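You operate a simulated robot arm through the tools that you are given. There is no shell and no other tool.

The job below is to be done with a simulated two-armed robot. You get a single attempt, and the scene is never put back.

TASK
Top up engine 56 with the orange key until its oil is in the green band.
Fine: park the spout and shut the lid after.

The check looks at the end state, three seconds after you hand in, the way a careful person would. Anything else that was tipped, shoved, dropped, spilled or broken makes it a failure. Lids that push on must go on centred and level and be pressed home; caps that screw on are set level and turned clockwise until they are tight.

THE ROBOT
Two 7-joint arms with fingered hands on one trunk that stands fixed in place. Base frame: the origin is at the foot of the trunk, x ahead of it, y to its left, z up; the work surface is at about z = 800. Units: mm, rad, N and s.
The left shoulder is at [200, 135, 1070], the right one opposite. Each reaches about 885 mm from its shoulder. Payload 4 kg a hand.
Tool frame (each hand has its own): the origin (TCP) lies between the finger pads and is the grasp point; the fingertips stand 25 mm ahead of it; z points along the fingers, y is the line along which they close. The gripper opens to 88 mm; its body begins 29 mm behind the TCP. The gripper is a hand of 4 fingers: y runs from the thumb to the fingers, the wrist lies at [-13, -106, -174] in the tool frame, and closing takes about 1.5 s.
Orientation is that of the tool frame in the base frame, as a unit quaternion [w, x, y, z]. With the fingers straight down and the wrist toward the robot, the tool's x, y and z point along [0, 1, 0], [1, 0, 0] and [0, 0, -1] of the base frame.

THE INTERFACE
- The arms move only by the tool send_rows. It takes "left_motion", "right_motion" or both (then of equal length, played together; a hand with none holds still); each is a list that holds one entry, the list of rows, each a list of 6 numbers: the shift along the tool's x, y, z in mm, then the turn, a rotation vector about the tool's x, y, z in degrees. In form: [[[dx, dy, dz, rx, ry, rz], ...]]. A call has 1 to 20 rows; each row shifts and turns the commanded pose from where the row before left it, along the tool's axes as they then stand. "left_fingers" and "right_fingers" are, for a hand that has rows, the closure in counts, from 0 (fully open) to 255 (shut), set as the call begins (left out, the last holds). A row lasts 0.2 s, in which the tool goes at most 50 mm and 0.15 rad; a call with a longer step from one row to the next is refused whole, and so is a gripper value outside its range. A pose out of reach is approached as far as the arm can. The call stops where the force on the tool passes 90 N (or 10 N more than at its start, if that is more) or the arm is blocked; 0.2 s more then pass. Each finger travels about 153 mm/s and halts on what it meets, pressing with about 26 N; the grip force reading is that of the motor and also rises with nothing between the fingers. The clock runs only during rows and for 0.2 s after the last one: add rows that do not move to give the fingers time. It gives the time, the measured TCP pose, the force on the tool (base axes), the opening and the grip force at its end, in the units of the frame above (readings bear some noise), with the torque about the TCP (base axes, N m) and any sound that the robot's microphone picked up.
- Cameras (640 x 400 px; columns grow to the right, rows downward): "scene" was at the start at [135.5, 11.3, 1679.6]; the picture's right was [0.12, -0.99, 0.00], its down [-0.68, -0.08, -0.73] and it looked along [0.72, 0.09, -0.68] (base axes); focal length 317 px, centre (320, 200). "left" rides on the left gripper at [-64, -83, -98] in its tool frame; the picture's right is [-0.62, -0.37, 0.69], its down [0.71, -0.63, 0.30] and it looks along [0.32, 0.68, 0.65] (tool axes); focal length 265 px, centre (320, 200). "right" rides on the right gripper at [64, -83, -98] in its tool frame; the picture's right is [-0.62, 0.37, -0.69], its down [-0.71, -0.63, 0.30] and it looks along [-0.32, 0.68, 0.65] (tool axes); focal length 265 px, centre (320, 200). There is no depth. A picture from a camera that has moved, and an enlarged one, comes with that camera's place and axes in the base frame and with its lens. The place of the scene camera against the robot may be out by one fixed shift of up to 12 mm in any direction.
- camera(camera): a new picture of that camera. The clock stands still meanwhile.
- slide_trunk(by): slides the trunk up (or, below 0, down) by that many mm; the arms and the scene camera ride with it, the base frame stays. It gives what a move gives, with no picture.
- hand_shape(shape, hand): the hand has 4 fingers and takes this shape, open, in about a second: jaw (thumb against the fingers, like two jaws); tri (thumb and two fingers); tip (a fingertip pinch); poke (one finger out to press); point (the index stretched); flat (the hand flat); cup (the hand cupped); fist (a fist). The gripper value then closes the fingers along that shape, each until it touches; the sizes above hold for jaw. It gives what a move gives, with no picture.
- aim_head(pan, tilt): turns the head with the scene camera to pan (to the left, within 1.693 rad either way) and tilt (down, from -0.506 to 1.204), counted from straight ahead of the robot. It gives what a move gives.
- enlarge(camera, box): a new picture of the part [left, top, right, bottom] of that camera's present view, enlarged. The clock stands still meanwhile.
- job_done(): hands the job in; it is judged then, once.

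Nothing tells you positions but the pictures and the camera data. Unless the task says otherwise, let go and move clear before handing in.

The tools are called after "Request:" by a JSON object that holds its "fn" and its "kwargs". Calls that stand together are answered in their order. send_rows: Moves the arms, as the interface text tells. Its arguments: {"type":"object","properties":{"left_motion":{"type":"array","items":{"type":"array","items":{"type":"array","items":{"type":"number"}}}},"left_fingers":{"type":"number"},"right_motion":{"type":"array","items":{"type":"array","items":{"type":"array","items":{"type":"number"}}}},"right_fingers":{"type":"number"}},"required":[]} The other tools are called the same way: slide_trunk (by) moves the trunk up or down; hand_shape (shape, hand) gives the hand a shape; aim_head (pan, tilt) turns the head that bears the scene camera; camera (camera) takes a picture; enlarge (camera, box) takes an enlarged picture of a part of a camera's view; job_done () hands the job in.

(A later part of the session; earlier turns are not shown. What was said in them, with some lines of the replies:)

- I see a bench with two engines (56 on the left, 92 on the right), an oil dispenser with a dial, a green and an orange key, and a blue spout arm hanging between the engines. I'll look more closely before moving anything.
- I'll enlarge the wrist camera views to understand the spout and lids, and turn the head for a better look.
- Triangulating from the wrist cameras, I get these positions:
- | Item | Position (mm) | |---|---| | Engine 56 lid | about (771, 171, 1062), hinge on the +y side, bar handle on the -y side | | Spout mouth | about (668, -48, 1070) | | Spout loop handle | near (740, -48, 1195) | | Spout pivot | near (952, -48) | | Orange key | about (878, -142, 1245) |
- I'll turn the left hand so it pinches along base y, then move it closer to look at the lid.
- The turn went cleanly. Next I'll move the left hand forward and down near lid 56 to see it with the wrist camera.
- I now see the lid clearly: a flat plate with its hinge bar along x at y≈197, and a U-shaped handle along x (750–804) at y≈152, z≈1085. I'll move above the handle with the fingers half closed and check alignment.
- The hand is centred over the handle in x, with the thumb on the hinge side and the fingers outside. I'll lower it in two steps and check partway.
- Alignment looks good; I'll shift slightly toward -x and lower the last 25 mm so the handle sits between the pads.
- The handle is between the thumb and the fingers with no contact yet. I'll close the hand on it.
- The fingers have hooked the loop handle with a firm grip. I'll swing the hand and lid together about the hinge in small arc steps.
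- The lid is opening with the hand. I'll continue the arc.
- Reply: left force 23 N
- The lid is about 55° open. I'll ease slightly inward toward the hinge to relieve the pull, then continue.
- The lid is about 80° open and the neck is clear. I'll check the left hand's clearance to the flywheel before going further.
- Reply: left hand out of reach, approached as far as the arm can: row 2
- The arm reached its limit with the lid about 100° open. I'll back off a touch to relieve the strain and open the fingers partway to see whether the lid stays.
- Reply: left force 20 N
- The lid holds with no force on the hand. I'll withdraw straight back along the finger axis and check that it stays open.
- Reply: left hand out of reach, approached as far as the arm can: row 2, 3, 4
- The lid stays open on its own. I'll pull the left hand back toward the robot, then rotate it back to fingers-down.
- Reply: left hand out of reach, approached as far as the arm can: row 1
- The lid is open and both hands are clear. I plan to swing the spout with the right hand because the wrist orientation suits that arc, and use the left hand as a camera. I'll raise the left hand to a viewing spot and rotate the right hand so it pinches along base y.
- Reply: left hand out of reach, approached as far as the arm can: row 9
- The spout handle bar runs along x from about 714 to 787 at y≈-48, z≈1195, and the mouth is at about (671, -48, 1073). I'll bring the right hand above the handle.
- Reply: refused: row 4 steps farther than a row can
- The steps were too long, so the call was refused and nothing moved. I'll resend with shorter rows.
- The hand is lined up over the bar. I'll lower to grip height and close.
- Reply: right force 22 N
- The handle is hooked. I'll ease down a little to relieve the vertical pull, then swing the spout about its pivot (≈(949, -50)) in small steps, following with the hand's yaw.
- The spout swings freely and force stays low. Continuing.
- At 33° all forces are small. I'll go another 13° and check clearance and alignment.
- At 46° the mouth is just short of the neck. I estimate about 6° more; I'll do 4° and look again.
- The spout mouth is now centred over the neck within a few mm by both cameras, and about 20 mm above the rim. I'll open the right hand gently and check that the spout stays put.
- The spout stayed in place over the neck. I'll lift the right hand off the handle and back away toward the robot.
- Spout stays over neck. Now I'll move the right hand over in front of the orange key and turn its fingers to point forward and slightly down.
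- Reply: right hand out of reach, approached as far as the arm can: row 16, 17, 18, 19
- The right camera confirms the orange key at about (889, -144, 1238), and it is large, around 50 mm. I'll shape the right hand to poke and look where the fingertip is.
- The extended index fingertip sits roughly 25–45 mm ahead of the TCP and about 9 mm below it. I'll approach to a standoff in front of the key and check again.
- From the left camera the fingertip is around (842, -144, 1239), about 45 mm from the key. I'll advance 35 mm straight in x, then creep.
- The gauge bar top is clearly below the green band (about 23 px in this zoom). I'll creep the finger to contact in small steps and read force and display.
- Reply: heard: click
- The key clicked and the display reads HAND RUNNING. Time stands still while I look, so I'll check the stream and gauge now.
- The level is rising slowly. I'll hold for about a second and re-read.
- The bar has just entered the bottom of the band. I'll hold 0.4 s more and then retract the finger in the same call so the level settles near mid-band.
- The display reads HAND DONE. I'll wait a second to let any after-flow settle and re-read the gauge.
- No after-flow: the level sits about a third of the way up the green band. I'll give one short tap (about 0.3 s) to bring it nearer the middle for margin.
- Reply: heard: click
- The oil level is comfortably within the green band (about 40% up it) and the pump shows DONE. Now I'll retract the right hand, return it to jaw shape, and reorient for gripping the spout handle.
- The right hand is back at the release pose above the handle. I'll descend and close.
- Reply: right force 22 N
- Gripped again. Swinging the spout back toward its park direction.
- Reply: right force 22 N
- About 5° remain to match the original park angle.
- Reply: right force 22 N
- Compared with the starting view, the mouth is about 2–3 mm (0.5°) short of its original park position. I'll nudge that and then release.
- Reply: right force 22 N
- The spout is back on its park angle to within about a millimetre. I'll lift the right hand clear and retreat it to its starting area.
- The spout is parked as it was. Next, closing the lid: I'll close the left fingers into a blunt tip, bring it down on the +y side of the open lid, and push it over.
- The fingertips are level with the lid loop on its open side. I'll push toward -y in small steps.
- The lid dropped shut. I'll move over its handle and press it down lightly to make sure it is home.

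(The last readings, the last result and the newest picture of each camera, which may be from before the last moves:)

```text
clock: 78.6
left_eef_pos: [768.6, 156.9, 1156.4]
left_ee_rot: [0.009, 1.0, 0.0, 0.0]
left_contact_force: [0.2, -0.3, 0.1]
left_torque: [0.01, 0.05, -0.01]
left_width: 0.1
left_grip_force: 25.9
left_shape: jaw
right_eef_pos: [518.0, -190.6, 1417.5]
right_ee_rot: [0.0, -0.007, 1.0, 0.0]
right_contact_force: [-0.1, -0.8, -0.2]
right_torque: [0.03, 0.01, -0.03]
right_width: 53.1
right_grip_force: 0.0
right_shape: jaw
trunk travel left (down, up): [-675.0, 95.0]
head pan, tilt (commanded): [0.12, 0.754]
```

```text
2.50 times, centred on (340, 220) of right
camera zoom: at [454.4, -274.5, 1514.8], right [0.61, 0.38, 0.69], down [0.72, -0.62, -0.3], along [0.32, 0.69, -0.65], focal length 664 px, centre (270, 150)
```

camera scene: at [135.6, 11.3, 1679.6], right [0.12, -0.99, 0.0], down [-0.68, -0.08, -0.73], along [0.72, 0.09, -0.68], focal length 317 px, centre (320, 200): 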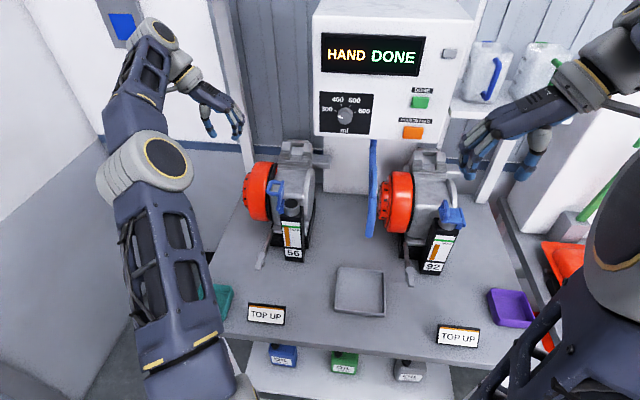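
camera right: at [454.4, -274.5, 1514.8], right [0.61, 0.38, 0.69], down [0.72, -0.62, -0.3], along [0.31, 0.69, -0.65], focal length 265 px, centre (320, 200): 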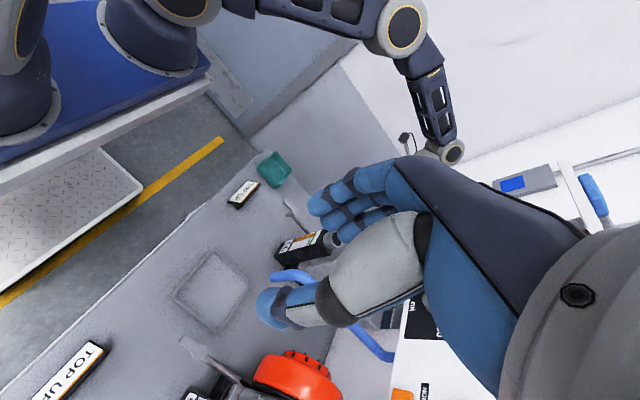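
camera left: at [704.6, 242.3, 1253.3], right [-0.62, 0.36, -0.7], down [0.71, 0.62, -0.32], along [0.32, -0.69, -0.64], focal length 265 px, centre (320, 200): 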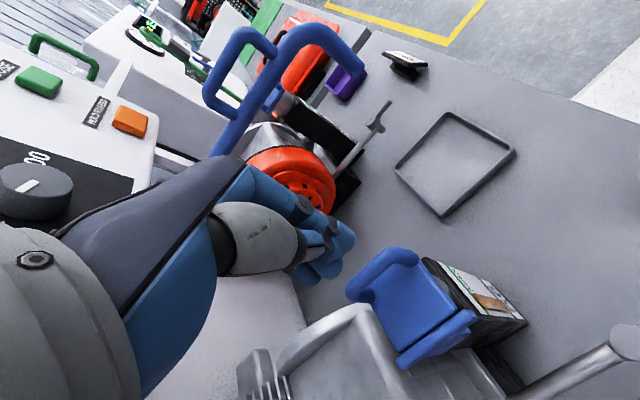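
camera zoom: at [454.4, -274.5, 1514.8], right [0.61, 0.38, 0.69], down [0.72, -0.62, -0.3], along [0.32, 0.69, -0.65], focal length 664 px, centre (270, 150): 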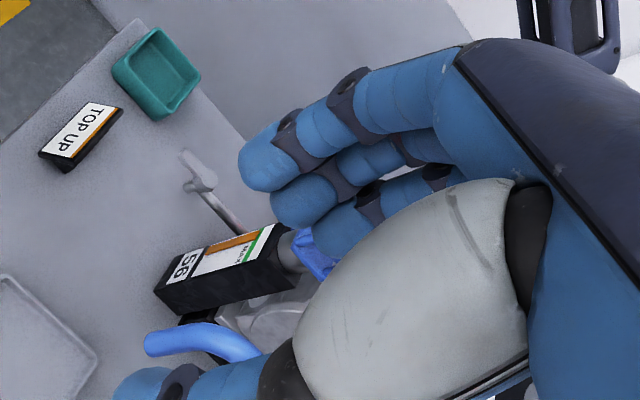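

The lid looks the same as in its initial closed state. I'll press down gently on the handle to be sure.

Request:
{"fn": "send_rows", "kwargs": {"left_motion": [[[0, 0, 15, 0, 0, 0], [0, 0, 15, 0, 0, 0], [0, 0, 4, 0, 0, 0], [0, 0, 0, 0, 0, 0]]]}}

Request:
{"fn": "send_rows", "kwargs": {"left_motion": [[[0, 0, 4, 0, 0, 0], [0, 0, 3, 0, 0, 0]]]}}

Request:
{"fn": "enlarge", "kwargs": {"camera": "scene", "box": [250, 140, 350, 220]}}

```text
clock: 79.6
left_eef_pos: [769.5, 157.7, 1121.1]
left_ee_rot: [0.009, 1.0, 0.0, 0.0]
left_contact_force: [-0.6, 0.2, 0.6]
left_torque: [-0.02, -0.04, -0.01]
left_width: 0.2
left_grip_force: 26.0
left_shape: jaw
right_eef_pos: [517.8, -191.2, 1416.4]
right_ee_rot: [-0.001, -0.007, 1.0, 0.0]
right_contact_force: [0.1, 0.4, 0.2]
right_torque: [0.03, 0.0, 0.01]
right_width: 53.1
right_grip_force: 0.0
right_shape: jaw
trunk travel left (down, up): [-675.0, 95.0]
head pan, tilt (commanded): [0.12, 0.754]
```

```text
clock: 80.2
left_eef_pos: [768.9, 156.3, 1114.1]
left_ee_rot: [0.008, 1.0, -0.001, -0.001]
left_contact_force: [0.0, 0.3, -0.2]
left_torque: [0.01, 0.0, 0.0]
left_width: 0.0
left_grip_force: 25.9
left_shape: jaw
right_eef_pos: [518.3, -190.4, 1417.3]
right_ee_rot: [0.0, -0.007, 1.0, 0.0]
right_contact_force: [0.2, -0.5, -0.8]
right_torque: [0.0, 0.03, -0.01]
right_width: 53.0
right_grip_force: 0.1
right_shape: jaw
trunk travel left (down, up): [-675.0, 95.0]
head pan, tilt (commanded): [0.12, 0.754]
```

```text
5.00 times, centred on (300, 180) of scene
camera zoom: at [135.6, 11.3, 1679.6], right [0.12, -0.99, 0.0], down [-0.68, -0.08, -0.73], along [0.72, 0.09, -0.68], focal length 1587 px, centre (420, 300)
```

zoom: 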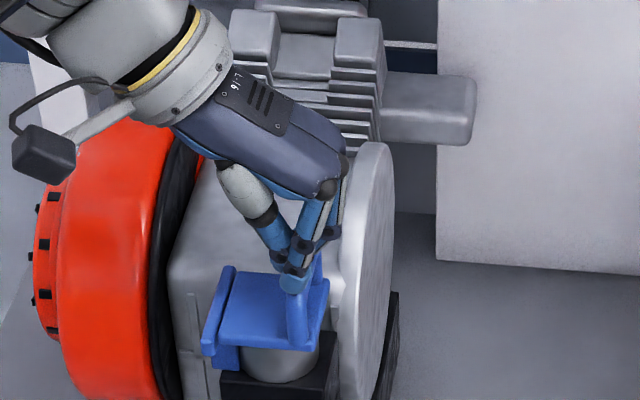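

Request:
{"fn": "send_rows", "kwargs": {"left_motion": [[[0, 0, 3, 0, 0, 0], [0, 0, 2, 0, 0, 0]]]}}

Request:
{"fn": "send_rows", "kwargs": {"left_motion": [[[0, 0, 2, 0, 0, 0], [0, 0, 1, 0, 0, 0]]]}}

Request:
{"fn": "enlarge", "kwargs": {"camera": "scene", "box": [250, 140, 350, 220]}}

Request:
{"fn": "enlarge", "kwargs": {"camera": "left", "box": [280, 180, 480, 320]}}

```text
clock: 80.8
left_eef_pos: [768.3, 154.3, 1113.7]
left_ee_rot: [0.011, 1.0, 0.001, 0.001]
left_contact_force: [-3.4, -2.4, 29.5]
left_torque: [-0.15, 0.17, -0.02]
left_width: 0.0
left_grip_force: 26.2
left_shape: jaw
right_eef_pos: [517.5, -190.8, 1418.4]
right_ee_rot: [0.0, -0.006, 1.0, 0.0]
right_contact_force: [-0.2, 0.0, -0.5]
right_torque: [-0.03, 0.02, -0.01]
right_width: 53.4
right_grip_force: 0.1
right_shape: jaw
trunk travel left (down, up): [-675.0, 95.0]
head pan, tilt (commanded): [0.12, 0.754]
```

```text
clock: 81.4
left_eef_pos: [768.3, 153.8, 1112.8]
left_ee_rot: [0.012, 1.0, -0.001, 0.004]
left_contact_force: [-6.9, -7.2, 53.2]
left_torque: [-0.3, 0.36, 0.02]
left_width: 0.0
left_grip_force: 26.1
left_shape: jaw
right_eef_pos: [516.7, -190.1, 1417.1]
right_ee_rot: [0.001, -0.007, 1.0, 0.001]
right_contact_force: [-0.2, 0.2, -0.2]
right_torque: [0.04, 0.03, -0.03]
right_width: 53.4
right_grip_force: 0.1
right_shape: jaw
trunk travel left (down, up): [-675.0, 95.0]
head pan, tilt (commanded): [0.12, 0.754]
```

```text
5.00 times, centred on (300, 180) of scene
camera zoom: at [133.5, 10.6, 1680.2], right [0.12, -0.99, 0.0], down [-0.68, -0.08, -0.73], along [0.72, 0.09, -0.68], focal length 1587 px, centre (420, 300)
```

zoom: 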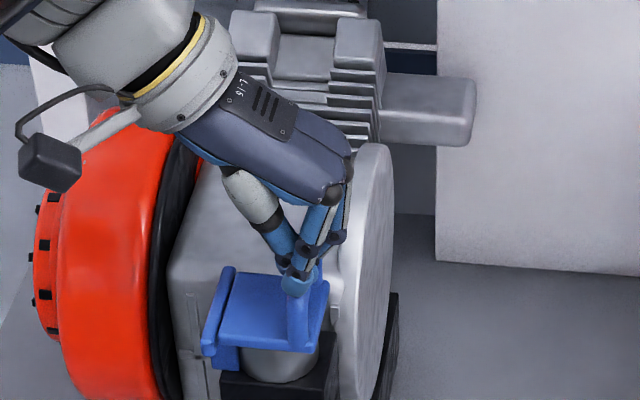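

```text
2.86 times, centred on (380, 250) of left
camera zoom: at [703.4, 239.0, 1209.5], right [-0.61, 0.35, -0.7], down [0.72, 0.62, -0.31], along [0.33, -0.7, -0.64], focal length 758 px, centre (149, 57)
```

zoom: 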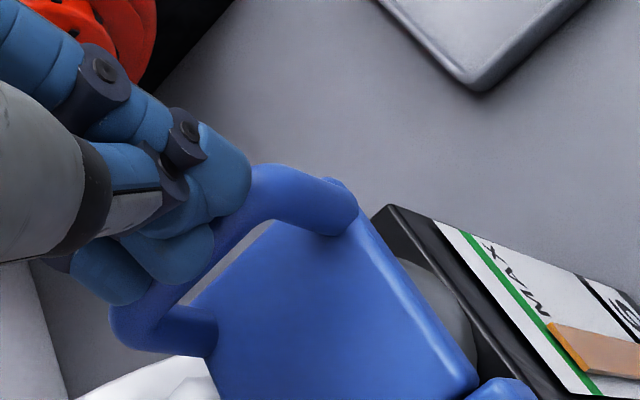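

The lid is firmly seated and takes the load without moving. I'll lift off straight up and back the left hand away.

Request:
{"fn": "send_rows", "kwargs": {"left_motion": [[[0, 0, -8, 0, 0, 0], [0, 0, -15, 0, 0, 0], [0, 0, -25, 0, 0, 0], [0, 0, -35, 0, 0, 0], [0, 0, -40, 0, 0, 0], [-20, 0, -40, 0, 0, 0], [-40, 0, -20, 0, 0, 0], [-45, 0, -10, 0, 0, 0], [-45, 0, -10, 0, 0, 0], [-45, 0, -10, 0, 0, 0], [-40, 0, 0, 0, 0, 0], [0, 0, 0, 0, 0, 0]]]}}

Request:
{"fn": "camera", "kwargs": {"camera": "scene"}}

Request:
{"fn": "enlarge", "kwargs": {"camera": "scene", "box": [230, 130, 400, 270]}}

Request:
{"fn": "enlarge", "kwargs": {"camera": "scene", "box": [180, 180, 560, 400]}}

Request:
{"fn": "enlarge", "kwargs": {"camera": "scene", "box": [290, 218, 310, 234]}}

```text
clock: 84.0
left_eef_pos: [532.1, 161.2, 1319.8]
left_ee_rot: [0.009, 1.0, 0.0, 0.0]
left_contact_force: [0.4, -0.4, 0.0]
left_torque: [0.0, -0.01, 0.02]
left_width: 0.0
left_grip_force: 25.6
left_shape: jaw
right_eef_pos: [518.3, -190.4, 1415.6]
right_ee_rot: [0.0, -0.006, 1.0, 0.0]
right_contact_force: [-0.1, 0.0, 0.2]
right_torque: [0.0, 0.01, 0.01]
right_width: 53.1
right_grip_force: 0.0
right_shape: jaw
trunk travel left (down, up): [-675.0, 95.0]
head pan, tilt (commanded): [0.12, 0.754]
```

```text
taken
camera scene: at [135.6, 11.3, 1679.6], right [0.12, -0.99, 0.0], down [-0.68, -0.08, -0.73], along [0.72, 0.09, -0.68], focal length 317 px, centre (320, 200)
```

scene: 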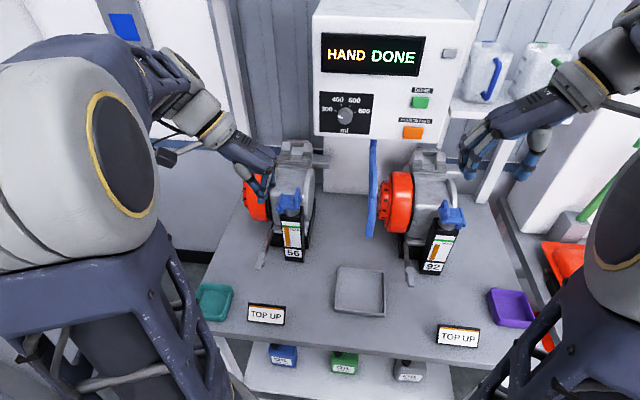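

```text
2.86 times, centred on (315, 200) of scene
camera zoom: at [135.6, 11.3, 1679.6], right [0.12, -0.99, 0.0], down [-0.68, -0.08, -0.73], along [0.72, 0.09, -0.68], focal length 907 px, centre (334, 200)
```

zoom: 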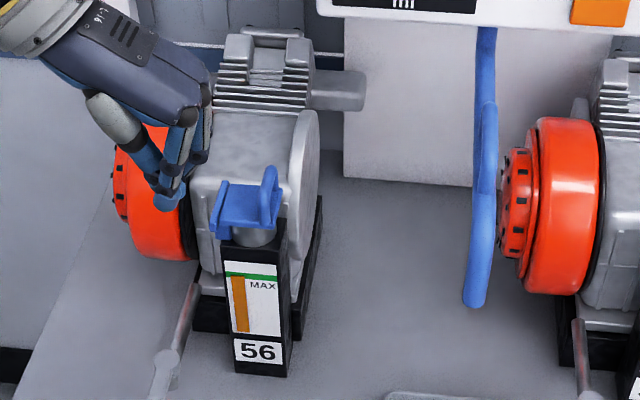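

```text
1.68 times, centred on (370, 290) of scene
camera zoom: at [135.6, 11.3, 1679.6], right [0.12, -0.99, 0.0], down [-0.68, -0.08, -0.73], along [0.72, 0.09, -0.68], focal length 534 px, centre (236, 48)
```

zoom: 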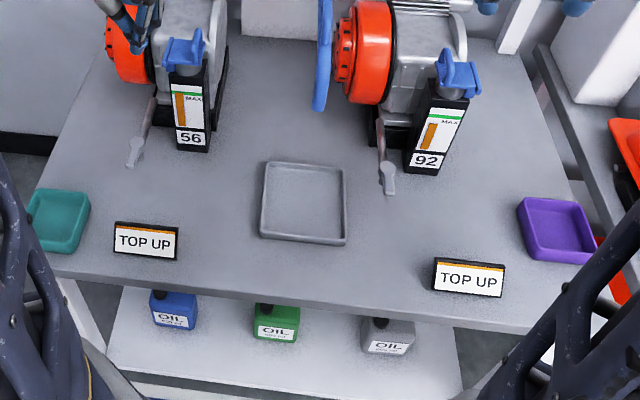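

```text
16.00 times, centred on (300, 226) of scene
camera zoom: at [135.6, 11.3, 1679.6], right [0.12, -0.99, 0.0], down [-0.68, -0.08, -0.73], along [0.72, 0.09, -0.68], focal length 5078 px, centre (640, -216)
```

zoom: 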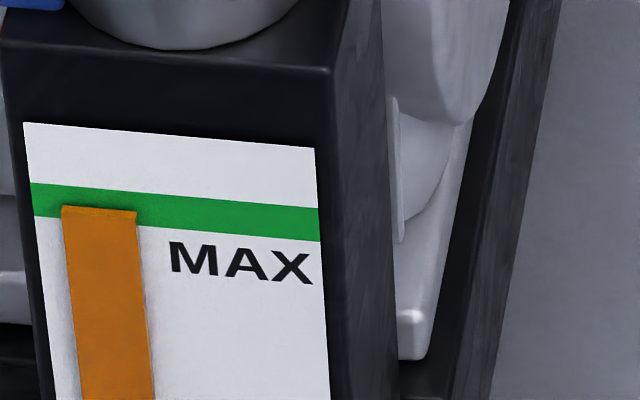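

Gauge reads in the green band, the lid is shut, and nothing else appears disturbed. One last comparison of the spout against the very first zoom of it.

Request:
{"fn": "enlarge", "kwargs": {"camera": "scene", "box": [350, 130, 510, 290]}}

Request:
{"fn": "enlarge", "kwargs": {"camera": "scene", "box": [265, 175, 335, 270]}}

```text
2.50 times, centred on (430, 210) of scene
camera zoom: at [135.6, 11.3, 1679.6], right [0.12, -0.99, 0.0], down [-0.68, -0.08, -0.73], along [0.72, 0.09, -0.68], focal length 793 px, centre (45, 175)
```

zoom: 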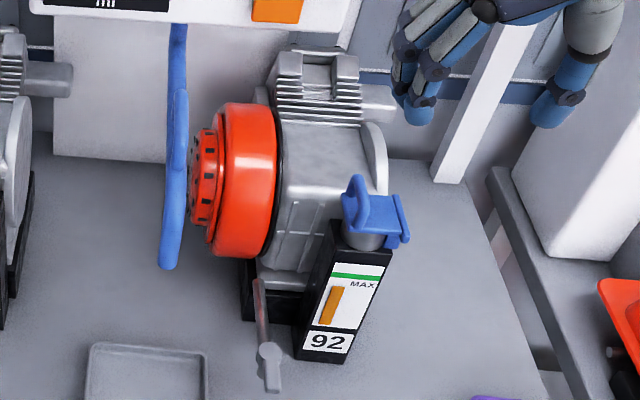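

```text
4.21 times, centred on (300, 222) of scene
camera zoom: at [135.6, 11.3, 1679.6], right [0.12, -0.99, 0.0], down [-0.68, -0.08, -0.73], along [0.72, 0.09, -0.68], focal length 1336 px, centre (404, 105)
```

zoom: 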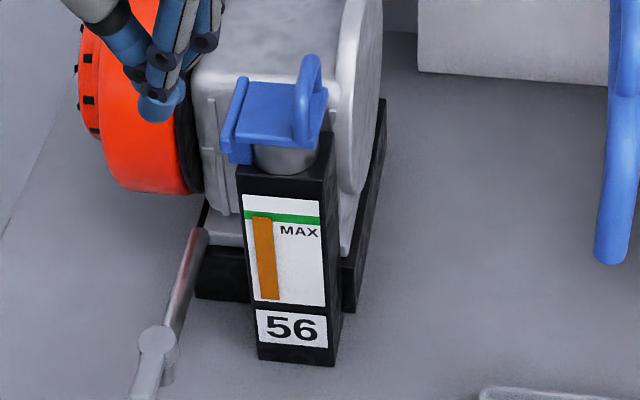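

Everything matches the goal: engine 56's oil is in the green band, the spout is back on its park line (within about 1–2 mm of where it started), the lid is shut and pressed home, and both hands are clear. I'm handing the job in.

Request:
{"fn": "job_done", "kwargs": {}}

```text
The job is handed in.
```

I topped up engine 56 with the orange key, and its oil level now sits inside the green band, about 40% of the way up it. The job is handed in; no verdict has come back yet.

- **Spout:** it is back on its park line, within about 1–2 mm of where it started.
- **Lid:** it is shut, and I pressed down on the handle with about 50 N to check it is seated.
- **Oil feed:** I held the key for about 4 seconds, then gave one short tap to bring the level nearer the middle. The level did not creep after the first release, and the display reads "HAND DONE".
- **Surroundings:** I saw no spills, and nothing else on the bench looks moved or tipped. Both hands are clear.
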